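You operate a simulated robot arm through the tools that you are given. There is no shell and no other tool. Be economical: measure what you need, move in short steps, check, and stop when the job is done.

You are at the controls of a simulated robot arm. One attempt, no reset.

TASK
Open the right bench drawer, put the white-collar vial on the free end of the island away in the inside of the right bench drawer, then shut the drawer. Stack the bottle labelled "MIX" from the far corner of the island on top of the bottle that says "water". Put the small plain beaker on the dark grey mat away on the free end of the island. Take the purple stopper and leave it in the white tray. Take the teal tube grip and put it on top of the yellow carton on the far corner of the island. Open the orange drawer. Any order will do. Set down upright: white-collar vial, small plain beaker.

It is judged by the outcome, as a careful person would: the job done as asked, and still so three seconds after it is handed in. It fails if anything else is knocked over, pushed out of place, dropped, spilled or broken. Lids that push on must go on centred and level and be pressed home; caps that screw on are set level and turned clockwise until they are tight.

THE ROBOT
A 5-joint arm with a two-finger parallel gripper on a trunk, on a base that drives. Base frame: it is fixed to the floor where the robot stands at the start and does not move with it; the origin is under the middle of the robot, x ahead of it, y to its left, z up; the surface under the hand at the start is at about z = 850. Readings come in mm, degrees, newtons and seconds.
It reaches about 1134 mm from its shoulder. Its first joint turns from -149.0 to 149.0 degrees. Places, roughly: free end of the island [0, 2800, 800]; inside of the right bench drawer [800, -100, 700]; mix bottle, small violet dye bottle, tall white-ca [-500, 3500, 1000]; orange drawer [-1200, -1100, 700]; purple stopper [-500, 5250, 750]; right bench drawer [800, -100, 700]; small plain beaker [-500, 3500, 1000]; teal tube grip [-250, 3500, 750]; white tray (22x15x4 cm) [-600, 4900, 900]; white-collar vial [-250, 2500, 1000]; yellow carton [-250, 3250, 1000]. Payload 1.57 kg.
The tool frame sits at the grasp point between the pads (the TCP): z along the fingers, y along the line on which they close. The tips reach 30 mm beyond it. The gripper opens to 110 mm. The fingers are 24 mm wide and 12 mm thick; the gripper's body (48 by 112 mm) begins 78 mm behind the TCP.
Orientation is that of the tool frame in the base frame, as [roll, pitch, yaw] about the fixed x, y, z axes, in that order (R = Rz(yaw) Ry(pitch) Rx(roll)). With the fingers straight down and closing along the base's y, the tool's x points along the base's -x, its y along +y and its z along -z.

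THE INTERFACE
- The arm moves only by the tool apply_moves. Its argument "plan" is a list of rows, each a list of 7 numbers: the shift along the tool's x, y, z in m, then the turn, a rotation vector about the tool's x, y, z in degrees, then the opening, from 0 (shut) to 1 (fully open). In form: [[x, y, z, wx, wy, wz, claw], ...]. A call has 1 to 8 rows; each row is the pose to reach, as a shift and turn from the pose commanded when the call began, along the tool's axes at that moment. Rows are played at 5 a second. More than 50 mm and 8.6 degrees between two rows, or a gripper value outside its range, and nothing of the call is played. Where a pose cannot be reached the arm comes as near as it can. A force on the tool above 40 N (or 10 N above the force at the start of the call, whichever is more), or a blocked arm, ends the call early, and 0.2 s more pass. Each finger travels about 72 mm/s and halts on what it meets, pressing with about 39 N; the grip force reading is that of the motor and also rises with nothing between the fingers. The clock runs only during rows and for 0.2 s after the last one: add rows that repeat a pose to give the fingers time. It gives the time, the measured TCP pose, the force on the tool (base axes), the opening and the grip force at its end, in the units of the frame above (readings bear some noise), with the torque about the TCP (base axes, N m) and any sound that the robot's microphone picked up.
- Cameras (640 x 400 px; columns grow to the right, rows downward): "scene" is now at [-42.2, 153.6, 1699.2]; the picture's right is [-1.00, -0.03, -0.00], its down [-0.03, 0.93, -0.36] and it looks along [0.01, -0.36, -0.93] (base axes); focal length 238 px, centre (320, 200). "wrist" rides on the gripper at [70, 16, -141] in the tool frame; the picture's right is [-0.23, 0.97, 0.00], its down [-0.86, -0.20, -0.48] and it looks along [-0.47, -0.11, 0.88] (tool axes); focal length 222 px, centre (320, 200).
- snapshot(camera): a new picture of that camera. The clock stands still meanwhile.
- move_column(by): slides the trunk up (or, below 0, down) by that many mm; the arm and the scene camera ride with it, the base frame stays. It gives what a move gives, with no picture.
- steer(legs): drives the robot by 1 to 6 legs, each [ahead, turn to the left] in mm and degrees, along the robot's own axes; the way and the turn of a leg run together, so that a leg with both is an arc; at most 1500 mm and 180 degrees a leg. The arm and the cameras ride along, it lands a little off, and it stops where it bumps. It gives what a move gives.
- head_to(pan, tilt): turns the head with the scene camera to pan (to the left, within 155 degrees either way) and tilt (down, from -29 to 69), counted from straight ahead of the robot. It gives what a move gives.
- locate(camera, pixels): for up to 12 pixels [column, row] of the newest picture of that camera ("zoom" is the newest enlarged one), the place [x, y, z] in the base frame of the surface seen there, good to about 2 mm. The clock stands still meanwhile.
- zoom(camera, box): a new picture of the part [left, top, right, bottom] of that camera's present view, enlarged. The clock stands still meanwhile.
- job_done(): hands the job in; it is judged then, once.

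Keep the steps short. Do not move on a guess: measure, check each grasp and each placing, and mend mistakes. In all there are 131 turns and 136 pictures (those below and enlarged ones count). Leave the gripper open and the arm clear of the work at the hand-in unless told otherwise, and finish with a single line.

The tools are called by a JSON object that holds its "op" and its "data". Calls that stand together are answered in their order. apply_moves: Moves the arm, as the interface text tells. Its arguments: {"type":"object","properties":{"plan":{"type":"array","items":{"type":"array","items":{"type":"number"}}}},"required":["plan"]} The other tools are called the same way: move_column (by) slides the trunk up or down; steer (legs) drives the base; head_to (pan, tilt) turns the head that bears the scene camera; snapshot (camera) takes a picture; locate (camera, pixels) gives the place of the surface under pixels of a picture; zoom (camera, box) takes an enlarged picture of a part of a camera's view; job_done () hands the job in.

At the start:

```text
clock: 0.0
ee_pos: [668.9, -91.4, 1010.7]
orientation: [180.0, 0.1, 179.8]
contact_force: [1.0, 0.5, -0.2]
ft_torque: [-0.01, 0.01, 0.01]
finger_gap: 110.0
gripper_force: 0.0
trunk travel left (down, up): [-743.0, 227.0]
robot x, y, heading: [2.5, 39.7, 0.2]
head pan, tilt: [-88.3, 68.8]
```

scene: 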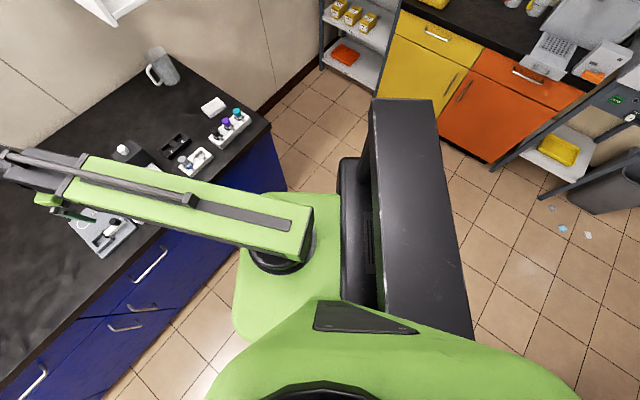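
wrist: 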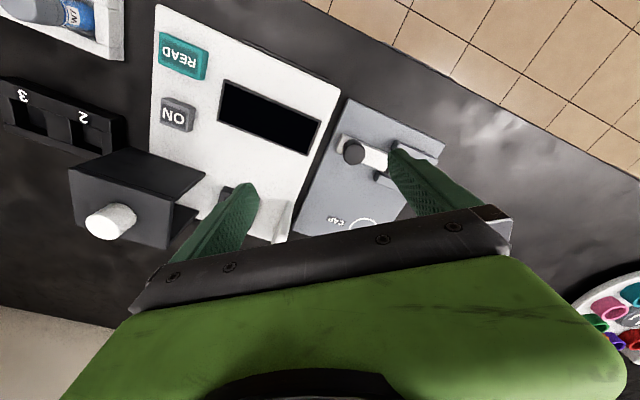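

I'll look around first: the bench ahead and then the island to the left.

{"op": "head_to", "data": {"pan": 0, "tilt": 50}}

{"op": "snapshot", "data": {"camera": "scene"}}

{"op": "head_to", "data": {"pan": 90, "tilt": 20}}

{"op": "snapshot", "data": {"camera": "scene"}}

{"op": "head_to", "data": {"pan": -135, "tilt": 35}}

{"op": "snapshot", "data": {"camera": "scene"}}

```text
clock: 1.6
ee_pos: [668.8, -91.8, 1009.4]
orientation: [-180.0, 0.0, 179.8]
contact_force: [0.4, 0.3, 0.5]
ft_torque: [0.01, -0.02, 0.0]
finger_gap: 110.0
gripper_force: 0.0
trunk travel left (down, up): [-743.0, 227.0]
robot x, y, heading: [-0.7, 41.1, 0.3]
head pan, tilt: [0.0, 50.0]
```

```text
133 pictures are left
```

scene: 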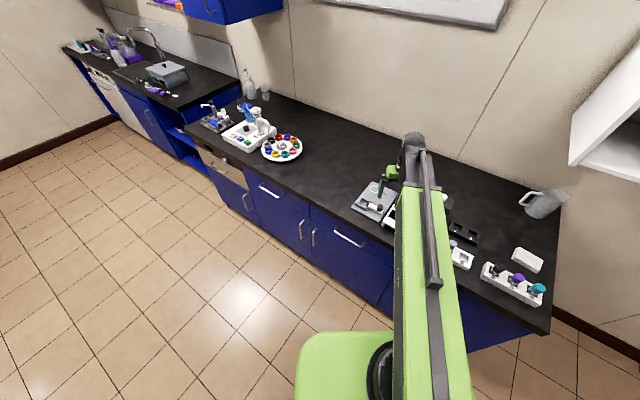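

```text
clock: 3.3
ee_pos: [669.2, -91.6, 1009.7]
orientation: [179.9, 0.0, 179.8]
contact_force: [0.5, 0.6, 0.1]
ft_torque: [-0.04, 0.0, -0.01]
finger_gap: 109.7
gripper_force: 0.0
trunk travel left (down, up): [-743.0, 227.0]
robot x, y, heading: [-0.2, 38.1, 0.0]
head pan, tilt: [90.0, 20.0]
```

```text
132 pictures are left
```

scene: 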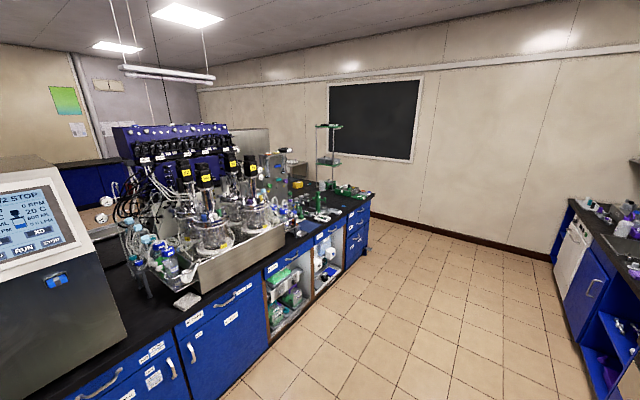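

```text
clock: 6.5
ee_pos: [668.9, -91.4, 1009.7]
orientation: [180.0, 0.0, 179.9]
contact_force: [1.1, 0.0, 0.5]
ft_torque: [0.01, -0.01, -0.03]
finger_gap: 109.8
gripper_force: 0.0
trunk travel left (down, up): [-743.0, 227.0]
robot x, y, heading: [2.4, 41.6, -0.0]
head pan, tilt: [-135.0, 35.0]
```

```text
131 pictures are left
```

scene: 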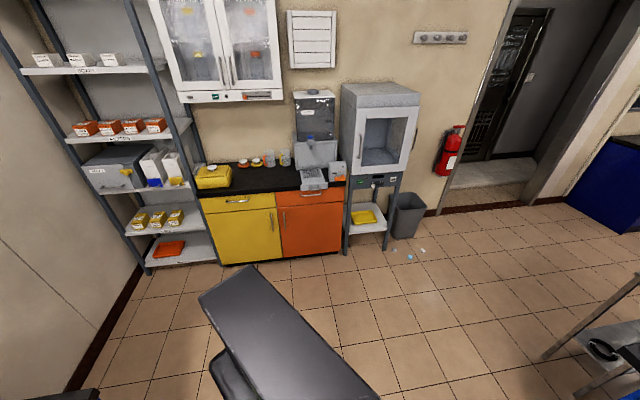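

Next I locate handles: the orange drawer's in this view, then the bench drawers.

{"op": "zoom", "data": {"camera": "scene", "box": [180, 140, 380, 265]}}

{"op": "locate", "data": {"camera": "scene", "pixels": [[313, 193], [303, 193], [323, 193], [313, 199], [340, 230], [285, 195], [236, 200]]}}

{"op": "head_to", "data": {"pan": 0, "tilt": 60}}

{"op": "snapshot", "data": {"camera": "scene"}}

{"op": "head_to", "data": {"pan": 20, "tilt": 50}}

{"op": "snapshot", "data": {"camera": "scene"}}

```text
3.20 times, centred on (280, 202) of scene
```

zoom: 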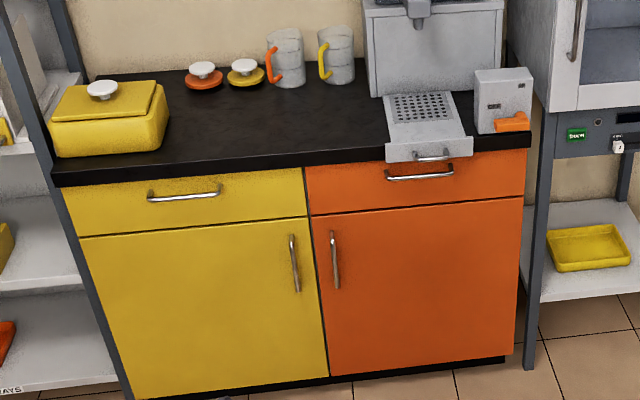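

```text
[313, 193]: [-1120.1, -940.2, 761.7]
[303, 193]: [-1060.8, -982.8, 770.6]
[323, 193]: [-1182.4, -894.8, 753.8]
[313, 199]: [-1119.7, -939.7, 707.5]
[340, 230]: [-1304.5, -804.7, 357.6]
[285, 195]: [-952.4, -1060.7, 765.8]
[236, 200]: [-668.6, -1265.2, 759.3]
```

```text
clock: 8.7
ee_pos: [669.2, -91.4, 1010.2]
orientation: [180.0, 0.1, 179.8]
contact_force: [-0.8, -0.3, 1.0]
ft_torque: [-0.02, 0.02, 0.0]
finger_gap: 110.3
gripper_force: 0.1
trunk travel left (down, up): [-743.0, 227.0]
robot x, y, heading: [5.4, 42.0, 0.1]
head pan, tilt: [0.0, 60.0]
```

```text
129 pictures are left
```

scene: 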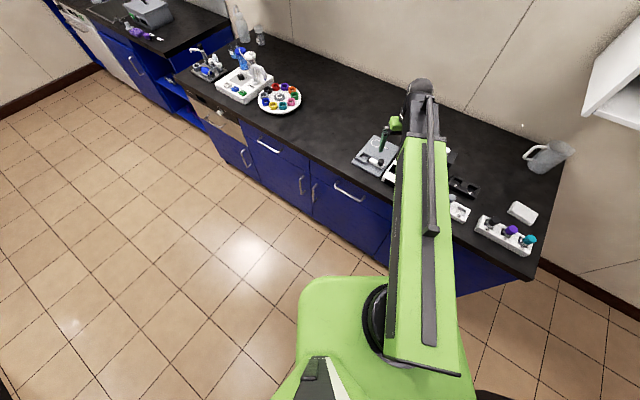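

```text
clock: 9.5
ee_pos: [668.7, -92.1, 1010.6]
orientation: [-179.9, 0.1, 179.8]
contact_force: [0.7, -0.8, -0.8]
ft_torque: [0.0, 0.0, -0.01]
finger_gap: 110.0
gripper_force: 0.1
trunk travel left (down, up): [-743.0, 227.0]
robot x, y, heading: [4.1, 40.3, 0.4]
head pan, tilt: [20.0, 50.0]
```

```text
128 pictures are left
```

scene: 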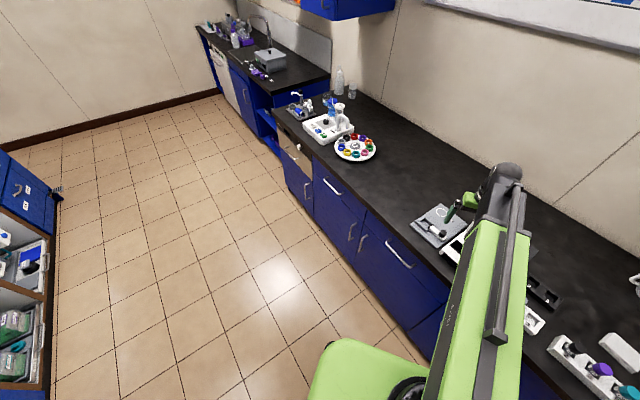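

{"op": "locate", "data": {"camera": "scene", "pixels": [[330, 188], [385, 242], [398, 253], [410, 266], [361, 243], [350, 231], [440, 300], [388, 241], [365, 212]]}}

{"op": "head_to", "data": {"pan": -45, "tilt": 65}}

{"op": "snapshot", "data": {"camera": "scene"}}

```text
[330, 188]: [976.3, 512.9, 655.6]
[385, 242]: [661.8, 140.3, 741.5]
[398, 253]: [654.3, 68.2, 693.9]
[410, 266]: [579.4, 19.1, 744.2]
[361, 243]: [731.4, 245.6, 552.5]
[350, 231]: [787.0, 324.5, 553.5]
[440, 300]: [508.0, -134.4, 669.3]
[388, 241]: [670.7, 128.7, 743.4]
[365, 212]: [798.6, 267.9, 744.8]
```

```text
clock: 10.9
ee_pos: [669.0, -92.1, 1009.8]
orientation: [179.9, 0.0, 179.9]
contact_force: [-0.6, -0.1, 0.9]
ft_torque: [0.0, 0.02, -0.02]
finger_gap: 110.1
gripper_force: 0.1
trunk travel left (down, up): [-743.0, 227.0]
robot x, y, heading: [-1.8, 38.4, 0.2]
head pan, tilt: [-45.0, 65.0]
```

```text
127 pictures are left
```

scene: 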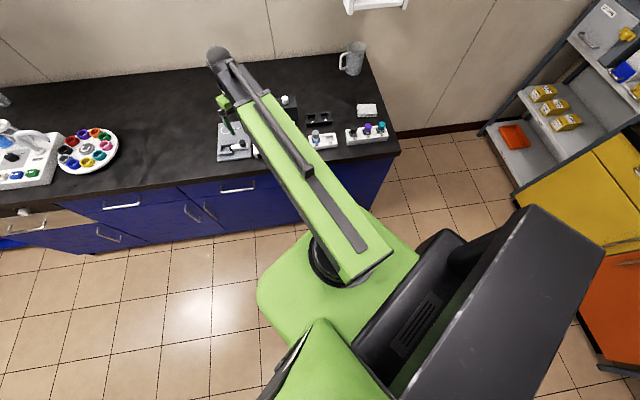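

{"op": "locate", "data": {"camera": "scene", "pixels": [[237, 190], [224, 192], [252, 188], [120, 207], [240, 196], [215, 185], [270, 182], [208, 211], [180, 192]]}}

{"op": "zoom", "data": {"camera": "scene", "box": [80, 130, 280, 255]}}

{"op": "locate", "data": {"camera": "zoom", "pixels": [[455, 197], [550, 187], [500, 192], [500, 172], [500, 215], [320, 200], [460, 188], [540, 181]]}}

```text
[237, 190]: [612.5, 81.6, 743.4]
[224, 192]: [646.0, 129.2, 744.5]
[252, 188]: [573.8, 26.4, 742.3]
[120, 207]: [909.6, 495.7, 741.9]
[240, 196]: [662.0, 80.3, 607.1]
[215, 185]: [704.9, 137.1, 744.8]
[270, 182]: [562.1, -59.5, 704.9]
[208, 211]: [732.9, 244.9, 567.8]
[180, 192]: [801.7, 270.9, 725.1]
```

```text
3.20 times, centred on (180, 192) of scene
```

zoom: 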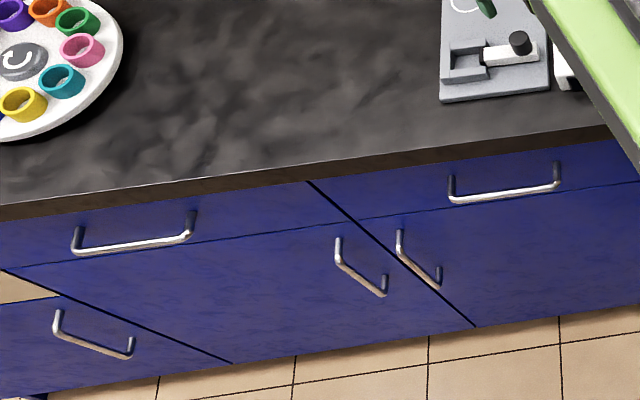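

```text
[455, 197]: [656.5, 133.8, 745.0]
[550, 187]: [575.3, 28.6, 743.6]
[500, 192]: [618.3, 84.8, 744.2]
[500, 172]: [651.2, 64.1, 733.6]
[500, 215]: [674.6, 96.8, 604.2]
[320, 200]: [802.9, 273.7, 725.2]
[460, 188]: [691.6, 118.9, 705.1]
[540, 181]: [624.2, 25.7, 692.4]
```

{"op": "locate", "data": {"camera": "scene", "pixels": [[318, 262], [335, 285], [360, 250], [300, 170], [270, 300], [215, 55], [235, 90], [312, 275]]}}

{"op": "head_to", "data": {"pan": 90, "tilt": 45}}

{"op": "snapshot", "data": {"camera": "scene"}}

{"op": "head_to", "data": {"pan": 130, "tilt": 25}}

{"op": "snapshot", "data": {"camera": "scene"}}

```text
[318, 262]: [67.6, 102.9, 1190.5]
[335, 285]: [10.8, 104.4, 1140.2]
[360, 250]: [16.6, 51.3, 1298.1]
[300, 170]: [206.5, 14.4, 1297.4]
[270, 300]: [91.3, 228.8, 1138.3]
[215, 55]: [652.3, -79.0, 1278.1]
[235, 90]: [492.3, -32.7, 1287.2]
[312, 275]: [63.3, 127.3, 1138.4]
```

```text
clock: 13.0
ee_pos: [669.0, -92.1, 1010.1]
orientation: [180.0, 0.1, 179.8]
contact_force: [0.1, 0.2, 0.8]
ft_torque: [-0.02, 0.01, 0.0]
finger_gap: 110.4
gripper_force: 0.1
trunk travel left (down, up): [-743.0, 227.0]
robot x, y, heading: [0.7, 39.7, 0.2]
head pan, tilt: [90.0, 45.0]
```

```text
125 pictures are left
```

scene: 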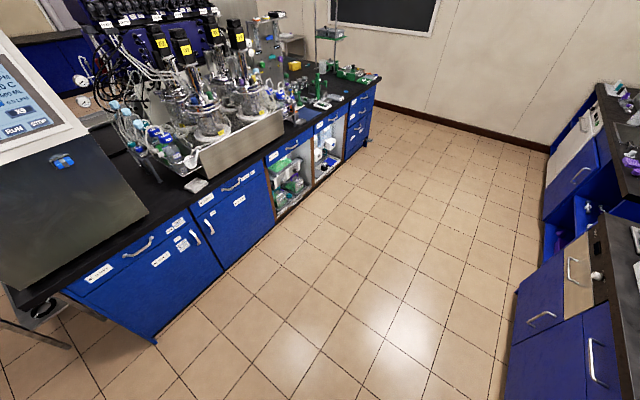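

```text
clock: 14.1
ee_pos: [668.4, -92.7, 1009.3]
orientation: [-179.9, -0.2, 179.9]
contact_force: [0.6, -0.8, -0.7]
ft_torque: [0.0, 0.0, -0.02]
finger_gap: 109.8
gripper_force: 0.2
trunk travel left (down, up): [-743.0, 227.0]
robot x, y, heading: [2.7, 37.4, -0.2]
head pan, tilt: [130.0, 25.0]
```

```text
124 pictures are left
```

scene: 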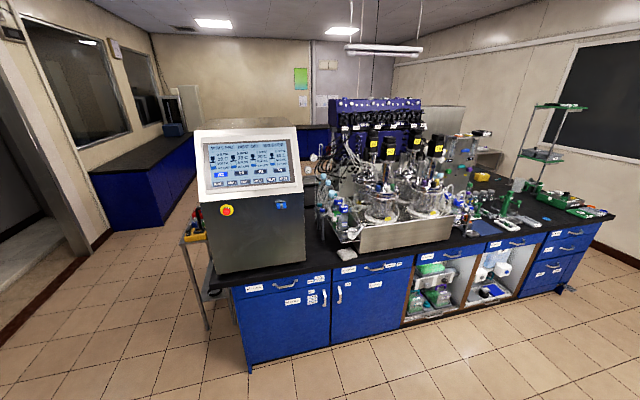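

{"op": "locate", "data": {"camera": "scene", "pixels": [[250, 372], [612, 215], [555, 250], [560, 290], [290, 272], [520, 210], [470, 175], [575, 205], [515, 223], [200, 240], [205, 325], [487, 160]]}}

{"op": "zoom", "data": {"camera": "scene", "box": [420, 90, 630, 300]}}

```text
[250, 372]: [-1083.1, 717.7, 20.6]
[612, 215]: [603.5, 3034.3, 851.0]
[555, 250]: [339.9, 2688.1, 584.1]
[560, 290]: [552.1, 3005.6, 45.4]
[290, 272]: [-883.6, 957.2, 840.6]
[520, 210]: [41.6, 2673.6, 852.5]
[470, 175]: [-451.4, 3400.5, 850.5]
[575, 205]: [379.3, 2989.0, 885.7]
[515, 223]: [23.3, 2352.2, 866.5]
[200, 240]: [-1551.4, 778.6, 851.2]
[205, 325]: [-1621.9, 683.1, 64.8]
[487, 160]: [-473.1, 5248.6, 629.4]
```

```text
1.90 times, centred on (525, 195) of scene
```

zoom: 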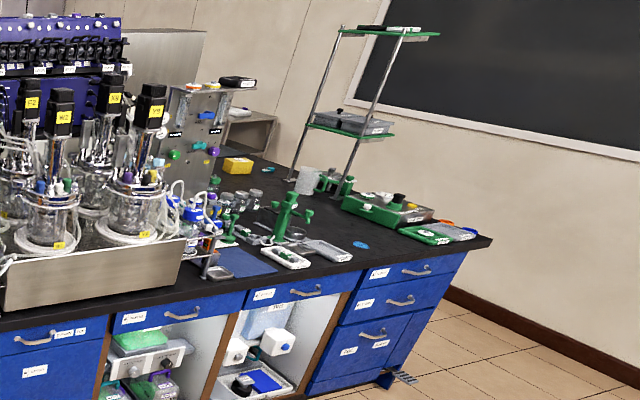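

The right drawer's handle bar is centred near (615, 80, 744), running along (0.59, 0.81). I'll pull the arm back and up and centre it ahead of the robot before driving.

{"op": "apply_moves", "data": {"plan": [[0.031, 0.016, -0.025, 0, 0, 0, 1], [0.062, 0.033, -0.05, 0, 0, 0, 1], [0.094, 0.049, -0.075, 0, 0, 0, 1], [0.125, 0.066, -0.1, 0, 0, 0, 1], [0.156, 0.082, -0.125, 0, 0, 0, 1], [0.187, 0.099, -0.15, 0, 0, 0, 1], [0.218, 0.115, -0.175, 0, 0, 0, 1], [0.25, 0.132, -0.2, 0, 0, 0, 1]]}}

{"op": "head_to", "data": {"pan": 0, "tilt": 50}}

{"op": "snapshot", "data": {"camera": "scene"}}

```text
clock: 15.9
ee_pos: [574.0, 5.7, 1009.6]
orientation: [-180.0, 0.0, 179.7]
contact_force: [0.2, 0.4, 0.0]
ft_torque: [0.0, 0.0, 0.0]
finger_gap: 109.9
gripper_force: 0.1
out of reach, approached as far as the arm can: row 1, 2, 3, 4, 5, 6, 7, 8
trunk travel left (down, up): [-743.0, 227.0]
robot x, y, heading: [1.2, 39.9, -0.2]
head pan, tilt: [130.0, 25.0]
```

```text
clock: 18.0
ee_pos: [573.9, 5.9, 1009.9]
orientation: [-180.0, 0.0, 179.8]
contact_force: [-0.3, 0.8, -0.4]
ft_torque: [-0.01, 0.03, -0.01]
finger_gap: 110.1
gripper_force: 0.1
trunk travel left (down, up): [-743.0, 227.0]
robot x, y, heading: [5.6, 38.5, 0.4]
head pan, tilt: [0.0, 50.0]
```

```text
122 pictures are left
```

scene: 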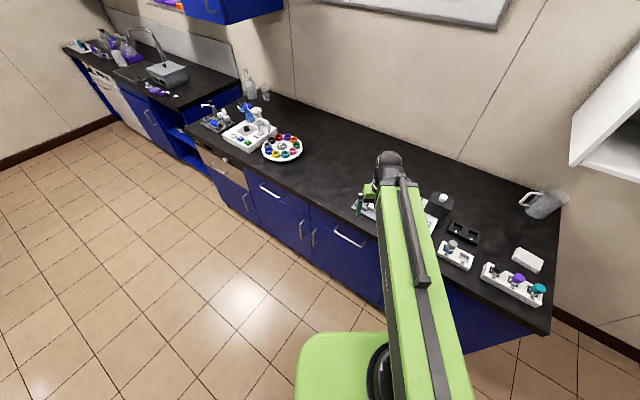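

Raising was out of reach, so height must come from the column. I'll test retracting and tilting separately.

{"op": "apply_moves", "data": {"plan": [[0.04, 0.02, 0, 0, 0, 0, 1], [0.08, 0.034, 0, 0, 0, 0, 1], [0.12, 0.034, 0, 0, 0, 0, 1], [0.15, 0.034, 0, 0, 0, 0, 1]]}}

{"op": "apply_moves", "data": {"plan": [[0, 0, 0, 0, -8, 0, 1], [0, 0, 0, 0, -16, 0, 1], [0, 0, 0, 0, -24, 0, 1]]}}

```text
clock: 19.0
ee_pos: [574.0, 31.3, 1009.5]
orientation: [-179.9, 0.0, 179.9]
contact_force: [-0.6, 0.1, 0.4]
ft_torque: [-0.01, -0.01, 0.03]
finger_gap: 110.2
gripper_force: 0.1
out of reach, approached as far as the arm can: row 1, 2, 3, 4
trunk travel left (down, up): [-743.0, 227.0]
robot x, y, heading: [0.8, 37.4, 0.4]
head pan, tilt: [0.0, 50.0]
```

```text
clock: 19.8
ee_pos: [671.9, 25.6, 1029.7]
orientation: [179.9, 24.0, 179.8]
contact_force: [0.4, 0.4, -0.5]
ft_torque: [-0.02, 0.0, -0.04]
finger_gap: 110.1
gripper_force: 0.1
out of reach, approached as far as the arm can: row 1, 2, 3
trunk travel left (down, up): [-743.0, 227.0]
robot x, y, heading: [-0.1, 42.0, 0.0]
head pan, tilt: [0.0, 50.0]
```

{"op": "apply_moves", "data": {"plan": [[0.01, 0, 0.023, 0, 0, 0, 1], [0.02, 0, 0.0457, 0, 0, 0, 1]]}}

{"op": "apply_moves", "data": {"plan": [[0, 0, 0, 0, 0, 0, 1]]}}

```text
clock: 20.4
ee_pos: [671.9, 27.2, 1030.1]
orientation: [-179.9, 24.0, 179.7]
contact_force: [0.0, -0.3, 0.5]
ft_torque: [0.01, 0.0, 0.02]
finger_gap: 109.9
gripper_force: 0.0
out of reach, approached as far as the arm can: row 1, 2
trunk travel left (down, up): [-743.0, 227.0]
robot x, y, heading: [-2.9, 37.3, 0.2]
head pan, tilt: [0.0, 50.0]
```

```text
clock: 20.8
ee_pos: [671.2, 27.1, 1030.7]
orientation: [-179.9, 24.0, 179.8]
contact_force: [0.4, -0.1, -1.0]
ft_torque: [0.03, 0.01, 0.0]
finger_gap: 110.1
gripper_force: 0.0
trunk travel left (down, up): [-743.0, 227.0]
robot x, y, heading: [0.3, 38.3, 0.2]
head pan, tilt: [0.0, 50.0]
```

The arm works like this: the column gives height, the arm telescopes (wrist radius from 574 mm) and the wrist tilts on a 241 mm lever. So I'll raise the column for clearance, turn right and reverse to a spot square to the drawer, about 1.1 m from the handle.

{"op": "move_column", "data": {"by": 150}}

{"op": "steer", "data": {"legs": [[0, -68], [-740, 0], [0, 32]]}}

{"op": "head_to", "data": {"pan": 0, "tilt": 45}}

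{"op": "snapshot", "data": {"camera": "scene"}}

```text
clock: 22.6
ee_pos: [671.7, 27.5, 1180.0]
orientation: [180.0, 23.9, 179.8]
contact_force: [0.0, -0.5, -0.5]
ft_torque: [-0.01, -0.01, -0.01]
finger_gap: 110.0
gripper_force: 0.1
trunk travel left (down, up): [-893.0, 77.0]
robot x, y, heading: [-1.0, 43.3, 0.0]
head pan, tilt: [0.0, 50.0]
```

```text
clock: 31.0
ee_pos: [263.3, 314.6, 1182.0]
orientation: [179.8, 24.1, 145.8]
contact_force: [-0.5, -0.8, -0.3]
ft_torque: [0.03, -0.07, 0.02]
finger_gap: 110.0
gripper_force: 0.0
trunk travel left (down, up): [-893.0, 77.0]
robot x, y, heading: [-267.4, 725.5, -35.0]
head pan, tilt: [0.0, 50.0]
```

```text
clock: 31.6
ee_pos: [266.3, 315.7, 1180.3]
orientation: [179.9, 23.9, 145.8]
contact_force: [0.8, 0.2, 0.0]
ft_torque: [-0.02, 0.07, 0.0]
finger_gap: 110.1
gripper_force: 0.1
trunk travel left (down, up): [-893.0, 77.0]
robot x, y, heading: [-270.3, 719.9, -34.7]
head pan, tilt: [0.0, 45.0]
```

```text
121 pictures are left
```

scene: 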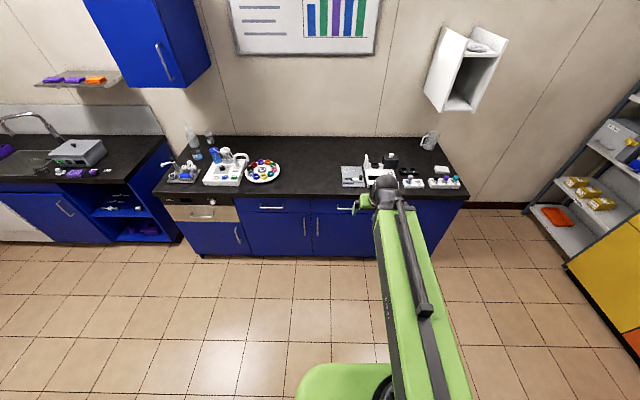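

Positioned well: robot near (-269, 722), heading about -35°. Now tilt the tool forward to horizontal.

{"op": "apply_moves", "data": {"plan": [[-0.0346, 0, -0.0025, 0, -8.25, 0, 1], [-0.0684, 0, -0.0099, 0, -16.5, 0, 1], [-0.1009, 0, -0.0221, 0, -24.75, 0, 1], [-0.1313, 0, -0.0389, 0, -33, 0, 1], [-0.1589, 0, -0.0598, 0, -41.25, 0, 1], [-0.1833, 0, -0.0845, 0, -49.5, 0, 1], [-0.2038, 0, -0.1124, 0, -57.75, 0, 1], [-0.2202, 0, -0.143, 0, -66, 0, 1]]}}

{"op": "move_column", "data": {"by": -400}}

{"op": "snapshot", "data": {"camera": "wrist"}}

{"op": "snapshot", "data": {"camera": "scene"}}

```text
clock: 33.4
ee_pos: [386.1, 235.1, 1388.8]
orientation: [-178.4, 88.0, 147.6]
contact_force: [0.9, 0.0, -1.1]
ft_torque: [0.03, 0.04, 0.01]
finger_gap: 110.1
gripper_force: 0.0
out of reach, approached as far as the arm can: row 8
trunk travel left (down, up): [-893.0, 77.0]
robot x, y, heading: [-267.3, 723.3, -34.8]
head pan, tilt: [0.0, 45.0]
```

```text
clock: 37.3
ee_pos: [386.9, 237.1, 988.2]
orientation: [179.4, 87.9, 145.8]
contact_force: [-0.1, -0.2, -0.4]
ft_torque: [0.02, -0.04, 0.01]
finger_gap: 109.9
gripper_force: 0.1
trunk travel left (down, up): [-493.0, 477.0]
robot x, y, heading: [-271.3, 722.0, -34.7]
head pan, tilt: [0.0, 45.0]
```

```text
120 pictures are left
```

wrist: 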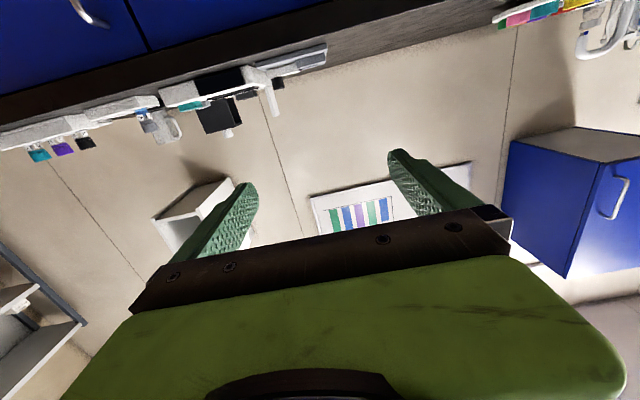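

```text
119 pictures are left
```

scene: 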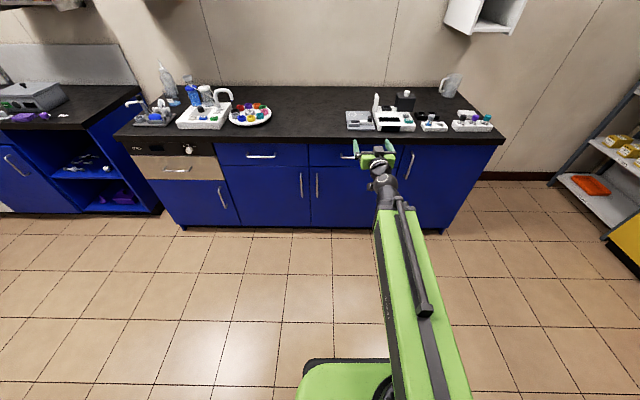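

Tool is horizontal (88° limit). Spin it 90° so the fingers close vertically, then lower to the handle height.

{"op": "apply_moves", "data": {"plan": [[0, 0, 0, 0, 0, 8.5, 1], [0, 0, 0, 0, 0, 17, 1], [0, 0, 0, 0, 0, 25.5, 1], [0, 0, 0, 0, 0, 34, 1], [0, 0, 0, 0, 0, 42.5, 1], [0, 0, 0, 0, 0, 51, 1], [0, 0, 0, 0, 0, 59.5, 1], [0, 0, 0, 0, 0, 68, 0.7]]}}

{"op": "apply_moves", "data": {"plan": [[0, 0, 0, 0, 0, 7.5, 0.6], [0, 0, 0, 0, 0, 15, 0.6], [0, 0, 0, 0, 0, 22, 0.6]]}}

{"op": "move_column", "data": {"by": -244}}

{"op": "snapshot", "data": {"camera": "wrist"}}

{"op": "head_to", "data": {"pan": -10, "tilt": 25}}

{"op": "snapshot", "data": {"camera": "scene"}}

```text
clock: 39.1
ee_pos: [386.7, 235.6, 988.9]
orientation: [92.2, 21.7, 57.0]
contact_force: [-0.2, -0.1, -0.1]
ft_torque: [0.02, -0.01, 0.01]
finger_gap: 77.1
gripper_force: 0.0
trunk travel left (down, up): [-493.0, 477.0]
robot x, y, heading: [-269.3, 720.3, -34.9]
head pan, tilt: [0.0, 45.0]
```

```text
clock: 39.9
ee_pos: [387.9, 236.5, 988.4]
orientation: [92.0, -0.1, 56.0]
contact_force: [-0.7, 0.0, -1.3]
ft_torque: [-0.03, -0.01, 0.02]
finger_gap: 65.7
gripper_force: 0.0
trunk travel left (down, up): [-493.0, 477.0]
robot x, y, heading: [-268.2, 722.0, -34.8]
head pan, tilt: [0.0, 45.0]
```

```text
clock: 42.4
ee_pos: [386.9, 236.1, 744.9]
orientation: [92.0, 0.0, 56.2]
contact_force: [0.8, 0.2, -1.0]
ft_torque: [-0.02, 0.02, 0.0]
finger_gap: 66.3
gripper_force: 0.0
trunk travel left (down, up): [-249.0, 721.0]
robot x, y, heading: [-267.6, 721.8, -35.2]
head pan, tilt: [0.0, 45.0]
```

```text
118 pictures are left
```

wrist: 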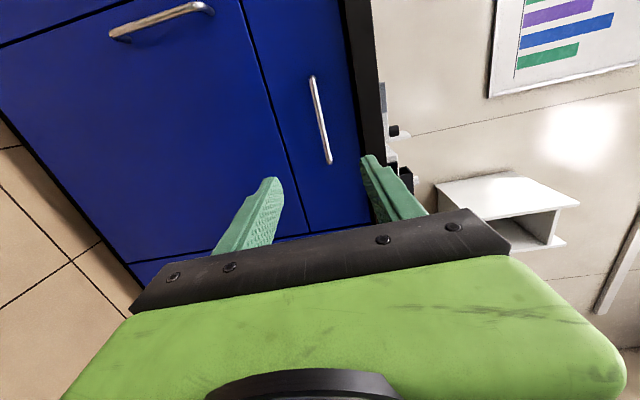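

```text
clock: 43.2
ee_pos: [386.5, 236.7, 746.0]
orientation: [92.0, 0.1, 56.2]
contact_force: [-0.2, 0.2, -0.1]
ft_torque: [0.01, 0.01, -0.02]
finger_gap: 66.1
gripper_force: 0.0
trunk travel left (down, up): [-249.0, 721.0]
robot x, y, heading: [-268.1, 720.5, -35.0]
head pan, tilt: [-10.0, 25.0]
```

```text
117 pictures are left
```

scene: 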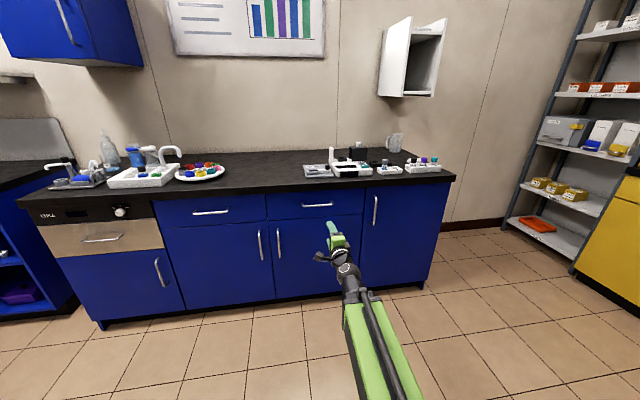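

{"op": "locate", "data": {"camera": "wrist", "pixels": [[313, 82], [320, 118], [327, 155]]}}

{"op": "locate", "data": {"camera": "scene", "pixels": [[305, 206], [318, 205], [330, 203], [290, 225], [355, 215]]}}

```text
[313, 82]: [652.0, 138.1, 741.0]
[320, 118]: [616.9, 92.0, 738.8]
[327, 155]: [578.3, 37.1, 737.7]
```

```text
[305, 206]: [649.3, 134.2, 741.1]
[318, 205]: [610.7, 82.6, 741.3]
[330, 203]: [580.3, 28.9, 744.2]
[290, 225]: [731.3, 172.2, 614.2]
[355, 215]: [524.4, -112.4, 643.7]
```

Bar at z≈741, aligned with the hand. Extend 265 mm to straddle it.

{"op": "apply_moves", "data": {"plan": [[0, 0.0016, 0.045, 0, 0, 0, 0.6], [0, 0.0031, 0.09, 0, 0, 0, 0.6], [0, 0.0047, 0.135, 0, 0, 0, 0.6], [0, 0.0063, 0.18, 0, 0, 0, 0.6], [0, 0.0079, 0.225, 0, 0, 0, 0.6], [0, 0.0093, 0.265, 0, 0, 0, 0.6]]}}

{"op": "snapshot", "data": {"camera": "wrist"}}

```text
clock: 44.6
ee_pos: [608.7, 84.3, 746.2]
orientation: [91.9, 0.0, 56.2]
contact_force: [0.2, -0.7, 1.3]
ft_torque: [-0.02, 0.01, 0.02]
finger_gap: 65.9
gripper_force: 0.1
out of reach, approached as far as the arm can: row 2
trunk travel left (down, up): [-249.0, 721.0]
robot x, y, heading: [-271.5, 724.5, -35.1]
head pan, tilt: [-10.0, 25.0]
```

```text
116 pictures are left
```

wrist: 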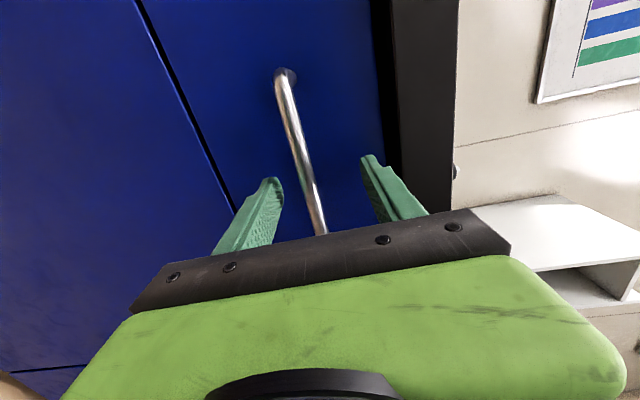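

The bar is between the fingers. Close on it, then pull.

{"op": "apply_moves", "data": {"plan": [[0, 0, 0, 0, 0, 0, 0], [0, 0, 0, 0, 0, 0, 0], [0, 0, 0, 0, 0, 0, 0]]}}

{"op": "apply_moves", "data": {"plan": [[0, -0.0014, -0.04, 0, 0, 0, 0], [0, -0.0028, -0.08, 0, 0, 0, 0], [0, -0.0042, -0.12, 0, 0, 0, 0], [0, -0.0056, -0.16, 0, 0, 0, 0], [0, -0.007, -0.2, 0, 0, 0, 0], [0, -0.0084, -0.24, 0, 0, 0, 0]]}}

{"op": "snapshot", "data": {"camera": "scene"}}

```text
clock: 45.4
ee_pos: [607.8, 85.3, 738.0]
orientation: [92.6, -0.1, 56.6]
contact_force: [-21.3, 6.8, -52.6]
ft_torque: [0.43, 0.5, 0.57]
finger_gap: 11.8
gripper_force: 29.1
trunk travel left (down, up): [-249.0, 721.0]
robot x, y, heading: [-269.3, 719.9, -34.8]
head pan, tilt: [-10.0, 25.0]
stopped in row 3: the force on the tool passed its limit at 45 N (the readings are from after the stop); the commanded pose is now the measured one
```

```text
clock: 46.8
ee_pos: [411.9, 225.2, 738.8]
orientation: [92.8, 0.0, 57.2]
contact_force: [15.0, 24.6, -60.3]
ft_torque: [0.57, 0.32, 0.32]
finger_gap: 13.0
gripper_force: 29.6
trunk travel left (down, up): [-249.0, 721.0]
robot x, y, heading: [-268.0, 723.7, -34.9]
head pan, tilt: [-10.0, 25.0]
```

```text
115 pictures are left
```

scene: 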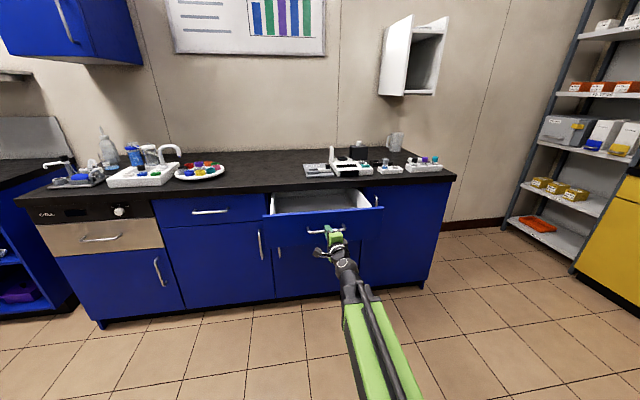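

The drawer is out about 240 mm. Release and back off with the base.

{"op": "apply_moves", "data": {"plan": [[0, 0, 0, 0, 0, 0, 0.6], [0, 0, 0, 0, 0, 0, 0.6], [0, 0, 0, 0, 0, 0, 0.6]]}}

{"op": "steer", "data": {"legs": [[-130, 0]]}}

{"op": "move_column", "data": {"by": 600}}

{"op": "head_to", "data": {"pan": -5, "tilt": 45}}

{"op": "snapshot", "data": {"camera": "scene"}}

```text
clock: 47.6
ee_pos: [407.1, 221.5, 745.2]
orientation: [92.1, 0.0, 56.3]
contact_force: [0.3, 0.1, -0.6]
ft_torque: [0.0, 0.02, -0.02]
finger_gap: 66.1
gripper_force: 0.1
trunk travel left (down, up): [-249.0, 721.0]
robot x, y, heading: [-271.2, 718.6, -34.9]
head pan, tilt: [-10.0, 25.0]
```

```text
clock: 48.9
ee_pos: [295.8, 294.3, 745.4]
orientation: [92.1, 0.0, 56.1]
contact_force: [-0.7, 0.8, 0.6]
ft_torque: [0.0, 0.0, 0.01]
finger_gap: 66.1
gripper_force: 0.0
trunk travel left (down, up): [-249.0, 721.0]
robot x, y, heading: [-378.7, 799.7, -34.9]
head pan, tilt: [-10.0, 25.0]
```

```text
refused: 600 is not a number from -400 to 400
```

```text
clock: 49.7
ee_pos: [295.9, 294.8, 745.5]
orientation: [92.0, -0.1, 56.2]
contact_force: [-0.2, 0.2, -0.2]
ft_torque: [0.0, 0.01, -0.02]
finger_gap: 66.0
gripper_force: 0.1
trunk travel left (down, up): [-249.0, 721.0]
robot x, y, heading: [-379.2, 794.6, -34.8]
head pan, tilt: [-5.0, 45.0]
```

```text
114 pictures are left
```

scene: 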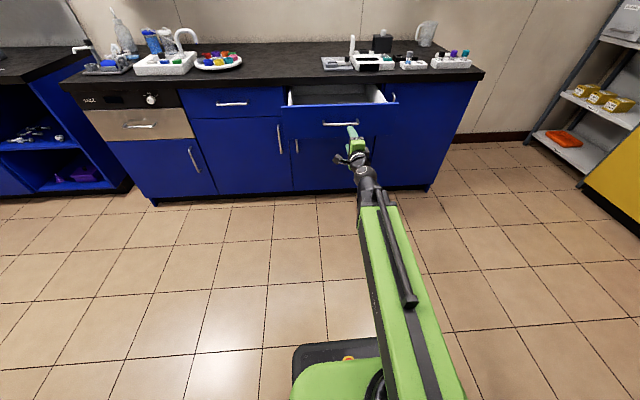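

The tool is set up right for the orange drawer too, so I'll do that one now: drive to face its handle near (-1115, -943, 760), approaching along heading -126°.

{"op": "steer", "data": {"legs": [[0, -61.1], [852, 0], [0, -30]]}}

{"op": "head_to", "data": {"pan": 0, "tilt": 25}}

{"op": "snapshot", "data": {"camera": "scene"}}

{"op": "snapshot", "data": {"camera": "wrist"}}

```text
clock: 51.9
ee_pos: [-170.0, -21.5, 744.8]
orientation: [92.0, 0.1, 17.1]
contact_force: [-0.4, -0.3, -0.3]
ft_torque: [0.02, 0.04, 0.03]
finger_gap: 66.2
gripper_force: 0.1
trunk travel left (down, up): [-249.0, 721.0]
robot x, y, heading: [-395.0, 789.0, -70.2]
head pan, tilt: [-5.0, 45.0]
stopped in leg 1: the robot was blocked; the commanded pose is now the measured one
```

```text
clock: 52.7
ee_pos: [-169.1, -19.5, 745.4]
orientation: [92.2, 0.0, 17.2]
contact_force: [-0.3, -0.2, -0.8]
ft_torque: [0.0, 0.0, 0.01]
finger_gap: 66.1
gripper_force: 0.1
trunk travel left (down, up): [-249.0, 721.0]
robot x, y, heading: [-397.2, 788.1, -69.9]
head pan, tilt: [0.0, 25.0]
```

```text
113 pictures are left
```

scene: 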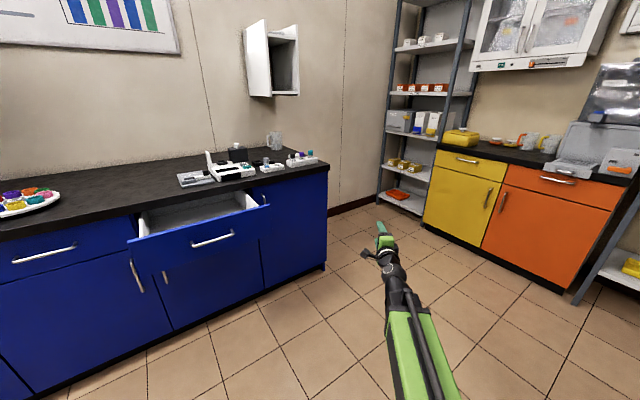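

```text
112 pictures are left
```

wrist: 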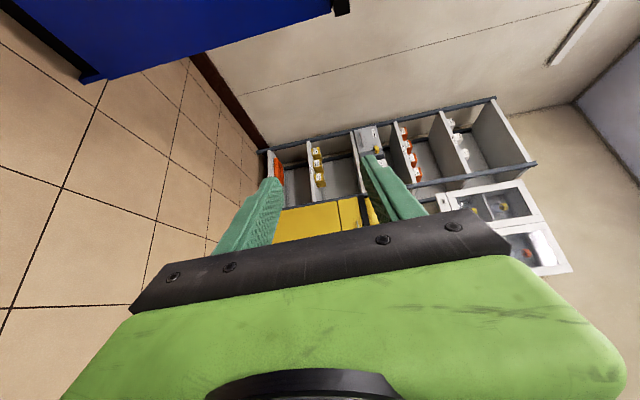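

Blocked, probably the robot's rear against the island behind it. I'll go forward first, then turn.

{"op": "steer", "data": {"legs": [[300, 0], [0, -37.5], [583, 0], [0, -18.5]]}}

{"op": "snapshot", "data": {"camera": "scene"}}

{"op": "snapshot", "data": {"camera": "wrist"}}

```text
clock: 56.2
ee_pos: [-508.9, -309.6, 745.9]
orientation: [92.1, 0.1, -13.5]
contact_force: [-1.1, 0.8, 0.9]
ft_torque: [-0.04, 0.0, 0.01]
finger_gap: 65.8
gripper_force: 0.0
trunk travel left (down, up): [-249.0, 721.0]
robot x, y, heading: [-301.6, 506.6, -97.4]
head pan, tilt: [0.0, 25.0]
stopped in leg 2: the robot was blocked; the commanded pose is now the measured one
```

```text
111 pictures are left
```

scene: 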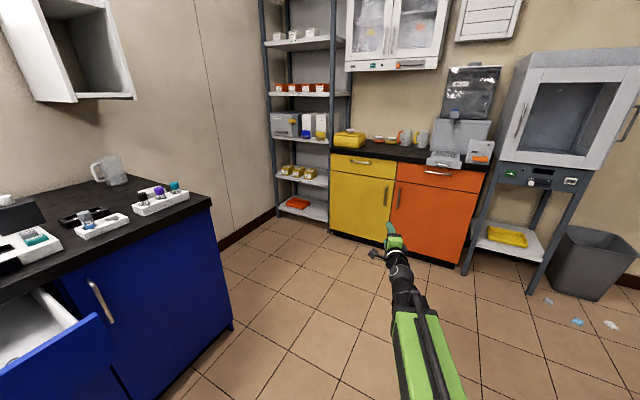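

```text
110 pictures are left
```

wrist: 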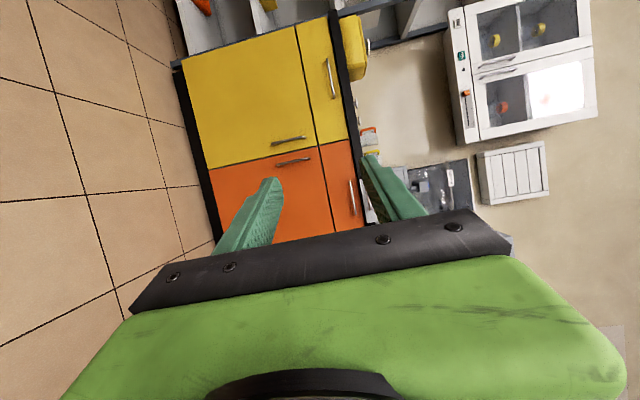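

Blocked again while turning. Look around the robot's sides and rear to see what it is touching.

{"op": "head_to", "data": {"pan": 150, "tilt": 55}}

{"op": "snapshot", "data": {"camera": "scene"}}

{"op": "head_to", "data": {"pan": -130, "tilt": 55}}

{"op": "snapshot", "data": {"camera": "scene"}}

{"op": "head_to", "data": {"pan": 70, "tilt": 60}}

{"op": "snapshot", "data": {"camera": "scene"}}

```text
clock: 58.6
ee_pos: [-510.3, -309.2, 744.9]
orientation: [92.0, 0.0, -13.4]
contact_force: [0.2, -0.1, -0.4]
ft_torque: [0.0, -0.02, -0.01]
finger_gap: 65.9
gripper_force: 0.2
trunk travel left (down, up): [-249.0, 721.0]
robot x, y, heading: [-309.1, 503.6, -97.5]
head pan, tilt: [150.0, 55.0]
```

```text
109 pictures are left
```

scene: 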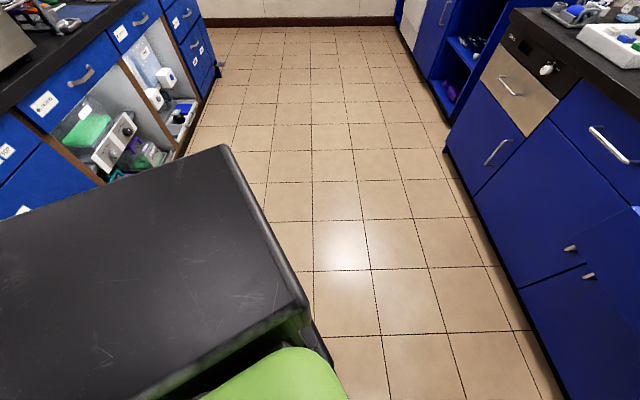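

```text
clock: 62.5
ee_pos: [-509.0, -308.9, 744.8]
orientation: [92.0, 0.0, -13.3]
contact_force: [-0.5, 0.2, 0.8]
ft_torque: [0.02, 0.0, 0.02]
finger_gap: 66.1
gripper_force: 0.1
trunk travel left (down, up): [-249.0, 721.0]
robot x, y, heading: [-306.4, 503.3, -97.3]
head pan, tilt: [-130.0, 55.0]
```

```text
108 pictures are left
```

scene: 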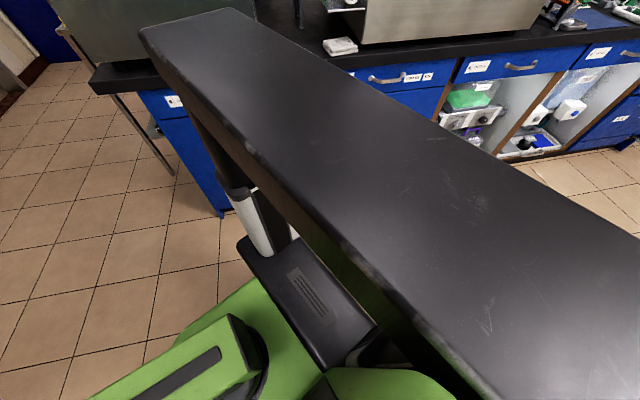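

```text
clock: 65.4
ee_pos: [-509.6, -310.6, 744.7]
orientation: [92.1, 0.0, -13.5]
contact_force: [0.3, -0.9, -0.6]
ft_torque: [0.0, 0.0, -0.02]
finger_gap: 65.9
gripper_force: 0.1
trunk travel left (down, up): [-249.0, 721.0]
robot x, y, heading: [-305.2, 507.6, -97.5]
head pan, tilt: [70.0, 60.0]
```

```text
107 pictures are left
```

scene: 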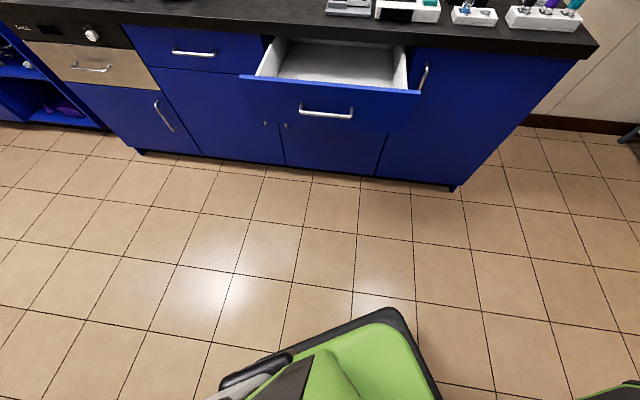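

{"op": "head_to", "data": {"pan": -120, "tilt": 55}}

{"op": "snapshot", "data": {"camera": "scene"}}

{"op": "locate", "data": {"camera": "scene", "pixels": [[140, 40], [210, 20], [400, 230], [620, 300], [560, 180], [300, 120]]}}

```text
clock: 68.2
ee_pos: [-508.7, -309.9, 744.9]
orientation: [91.9, 0.0, -13.4]
contact_force: [-0.1, 0.3, 0.7]
ft_torque: [0.0, -0.04, -0.02]
finger_gap: 66.0
gripper_force: 0.1
trunk travel left (down, up): [-249.0, 721.0]
robot x, y, heading: [-306.8, 505.1, -97.6]
head pan, tilt: [-120.0, 55.0]
```

```text
106 pictures are left
```

scene: 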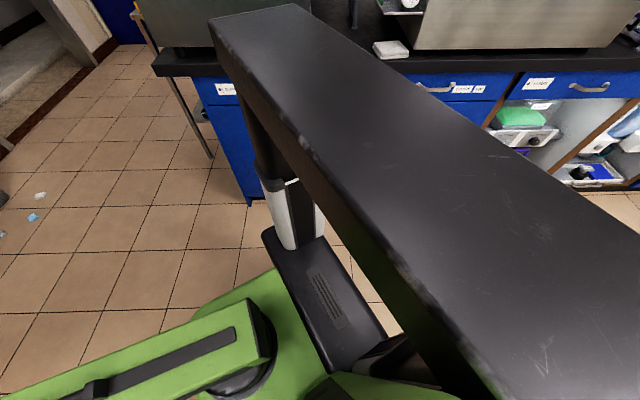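

```text
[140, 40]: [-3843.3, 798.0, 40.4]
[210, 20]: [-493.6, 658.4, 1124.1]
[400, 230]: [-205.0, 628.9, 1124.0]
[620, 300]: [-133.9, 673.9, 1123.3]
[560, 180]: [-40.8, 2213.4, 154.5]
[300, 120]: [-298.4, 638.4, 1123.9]
```

Nothing visibly touches the base; the arm swung about 6° ahead of the base, so it may be swing inertia. Try smaller turns.

{"op": "steer", "data": {"legs": [[0, -10]]}}

```text
clock: 69.3
ee_pos: [-649.6, -259.5, 745.3]
orientation: [92.1, 0.0, -23.4]
contact_force: [-0.7, 0.2, -0.1]
ft_torque: [0.01, 0.01, -0.02]
finger_gap: 66.0
gripper_force: 0.1
trunk travel left (down, up): [-249.0, 721.0]
robot x, y, heading: [-307.8, 503.1, -107.0]
head pan, tilt: [-120.0, 55.0]
```

{"op": "steer", "data": {"legs": [[576, 0], [0, -6.3], [0, -6.3]]}}

{"op": "head_to", "data": {"pan": 0, "tilt": 25}}

{"op": "zoom", "data": {"camera": "scene", "box": [220, 100, 520, 290]}}

{"op": "snapshot", "data": {"camera": "wrist"}}

```text
clock: 73.9
ee_pos: [-975.9, -708.5, 744.6]
orientation: [92.1, 0.0, -36.4]
contact_force: [0.0, 0.1, -0.3]
ft_torque: [0.01, 0.04, 0.01]
finger_gap: 65.9
gripper_force: 0.0
trunk travel left (down, up): [-249.0, 721.0]
robot x, y, heading: [-480.0, -35.4, -118.6]
head pan, tilt: [-120.0, 55.0]
stopped in leg 3: the robot was blocked; the commanded pose is now the measured one
```

```text
clock: 75.9
ee_pos: [-977.8, -709.0, 744.0]
orientation: [92.1, 0.0, -36.5]
contact_force: [-0.4, 0.5, 0.4]
ft_torque: [-0.02, 0.01, 0.03]
finger_gap: 65.9
gripper_force: 0.1
trunk travel left (down, up): [-249.0, 721.0]
robot x, y, heading: [-480.9, -35.2, -118.7]
head pan, tilt: [0.0, 25.0]
```

```text
2.11 times, centred on (370, 195) of scene
```

zoom: 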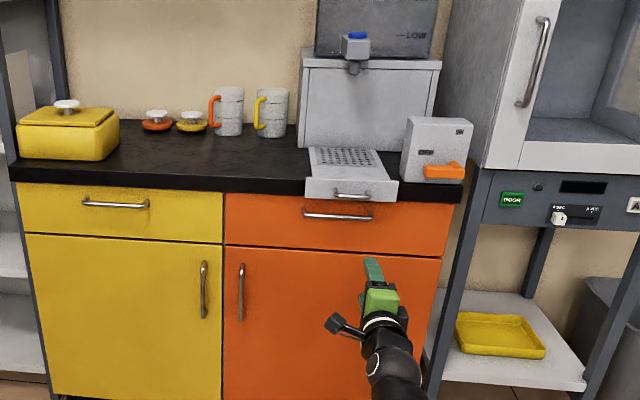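

```text
104 pictures are left
```

wrist: 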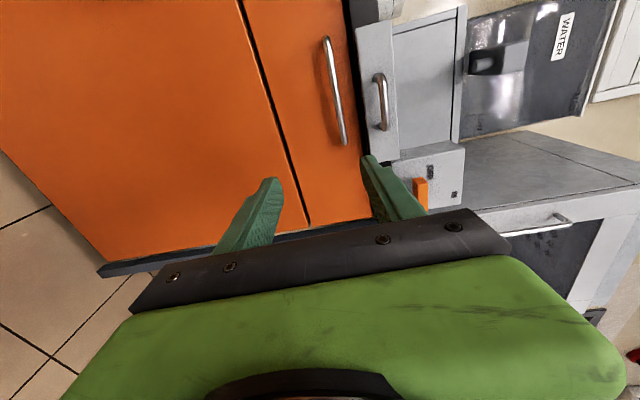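

{"op": "locate", "data": {"camera": "wrist", "pixels": [[326, 50], [334, 90], [342, 135], [375, 80], [383, 125], [372, 50], [388, 150], [310, 60]]}}

{"op": "locate", "data": {"camera": "zoom", "pixels": [[310, 214], [337, 216], [368, 217], [337, 230], [345, 188], [352, 196]]}}

```text
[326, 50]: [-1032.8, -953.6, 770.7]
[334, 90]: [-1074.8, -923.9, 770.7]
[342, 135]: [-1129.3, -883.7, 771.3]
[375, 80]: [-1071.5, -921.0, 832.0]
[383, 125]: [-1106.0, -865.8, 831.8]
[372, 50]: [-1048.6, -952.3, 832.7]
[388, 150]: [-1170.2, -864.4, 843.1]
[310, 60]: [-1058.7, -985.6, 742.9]
```

```text
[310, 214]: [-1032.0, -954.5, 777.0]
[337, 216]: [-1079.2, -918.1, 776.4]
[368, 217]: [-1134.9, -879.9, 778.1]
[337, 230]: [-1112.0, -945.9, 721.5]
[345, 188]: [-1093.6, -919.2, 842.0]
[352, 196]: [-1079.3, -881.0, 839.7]
```

Orange bar centre ≈ (-1082, -918, 773). The overhanging tray's handle sits above it at z≈832, so I use a modest opening. Raise 29 mm, then extend with a slight left shift.

{"op": "move_column", "data": {"by": 28}}

{"op": "apply_moves", "data": {"plan": [[0.005, 0.0016, 0.045, 0, 0.3, 0, 0.45], [0.01, 0.0031, 0.09, 0, 0.6, 0, 0.45], [0.015, 0.0047, 0.135, 0, 0.9, 0, 0.45], [0.02, 0.0063, 0.18, 0, 1.2, 0, 0.45], [0.025, 0.0075, 0.215, 0, 1.4, 0, 0.45], [0.025, 0.0075, 0.215, 0, 1.4, 0, 0.45]]}}

{"op": "snapshot", "data": {"camera": "wrist"}}

```text
clock: 76.6
ee_pos: [-976.7, -708.4, 772.9]
orientation: [92.1, 0.1, -36.4]
contact_force: [-0.1, -1.1, 0.1]
ft_torque: [-0.02, 0.06, 0.0]
finger_gap: 66.0
gripper_force: 0.0
trunk travel left (down, up): [-277.0, 693.0]
robot x, y, heading: [-477.8, -34.5, -118.6]
head pan, tilt: [0.0, 25.0]
```

```text
clock: 78.0
ee_pos: [-1084.4, -900.7, 774.2]
orientation: [92.1, -0.1, -35.0]
contact_force: [0.0, 0.0, -0.3]
ft_torque: [0.02, 0.02, -0.02]
finger_gap: 49.4
gripper_force: 0.0
trunk travel left (down, up): [-277.0, 693.0]
robot x, y, heading: [-477.8, -34.6, -118.5]
head pan, tilt: [0.0, 25.0]
```

```text
103 pictures are left
```

wrist: 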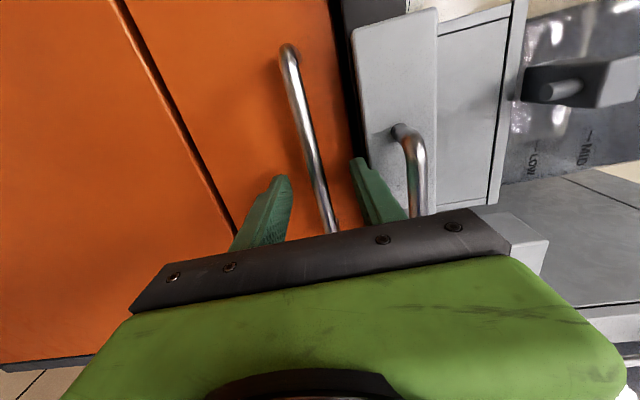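

{"op": "apply_moves", "data": {"plan": [[0, 0.0004, 0.012, 0, 0, 0, 0.45], [0, 0.0004, 0.012, 0, 0, 0, 0], [0, 0.0004, 0.012, 0, 0, 0, 0], [0, 0.0004, 0.012, 0, 0, 0, 0]]}}

{"op": "apply_moves", "data": {"plan": [[0, -0.0014, -0.04, 0, 0, 0, 0], [0, -0.0028, -0.08, 0, 0, 0, 0], [0, -0.0042, -0.12, 0, 0, 0, 0], [0, -0.0056, -0.16, 0, 0, 0, 0], [0, -0.007, -0.2, 0, 0, 0, 0], [0, -0.0084, -0.235, 0, 0, 0, 0]]}}

{"op": "snapshot", "data": {"camera": "scene"}}

```text
clock: 79.0
ee_pos: [-1090.7, -909.3, 771.7]
orientation: [92.0, -0.1, -34.9]
contact_force: [3.5, 7.0, -11.4]
ft_torque: [0.14, -0.01, 0.12]
finger_gap: 11.8
gripper_force: 28.6
trunk travel left (down, up): [-277.0, 693.0]
robot x, y, heading: [-483.0, -34.4, -118.5]
head pan, tilt: [0.0, 25.0]
```

```text
clock: 80.4
ee_pos: [-952.1, -716.4, 772.5]
orientation: [92.2, 0.0, -34.8]
contact_force: [22.7, -16.4, -5.6]
ft_torque: [-0.03, -0.07, 0.21]
finger_gap: 11.9
gripper_force: 28.8
trunk travel left (down, up): [-277.0, 693.0]
robot x, y, heading: [-476.1, -34.3, -118.1]
head pan, tilt: [0.0, 25.0]
```

```text
102 pictures are left
```

scene: 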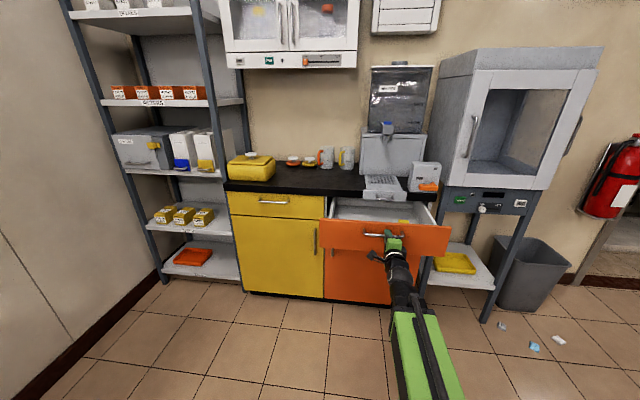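

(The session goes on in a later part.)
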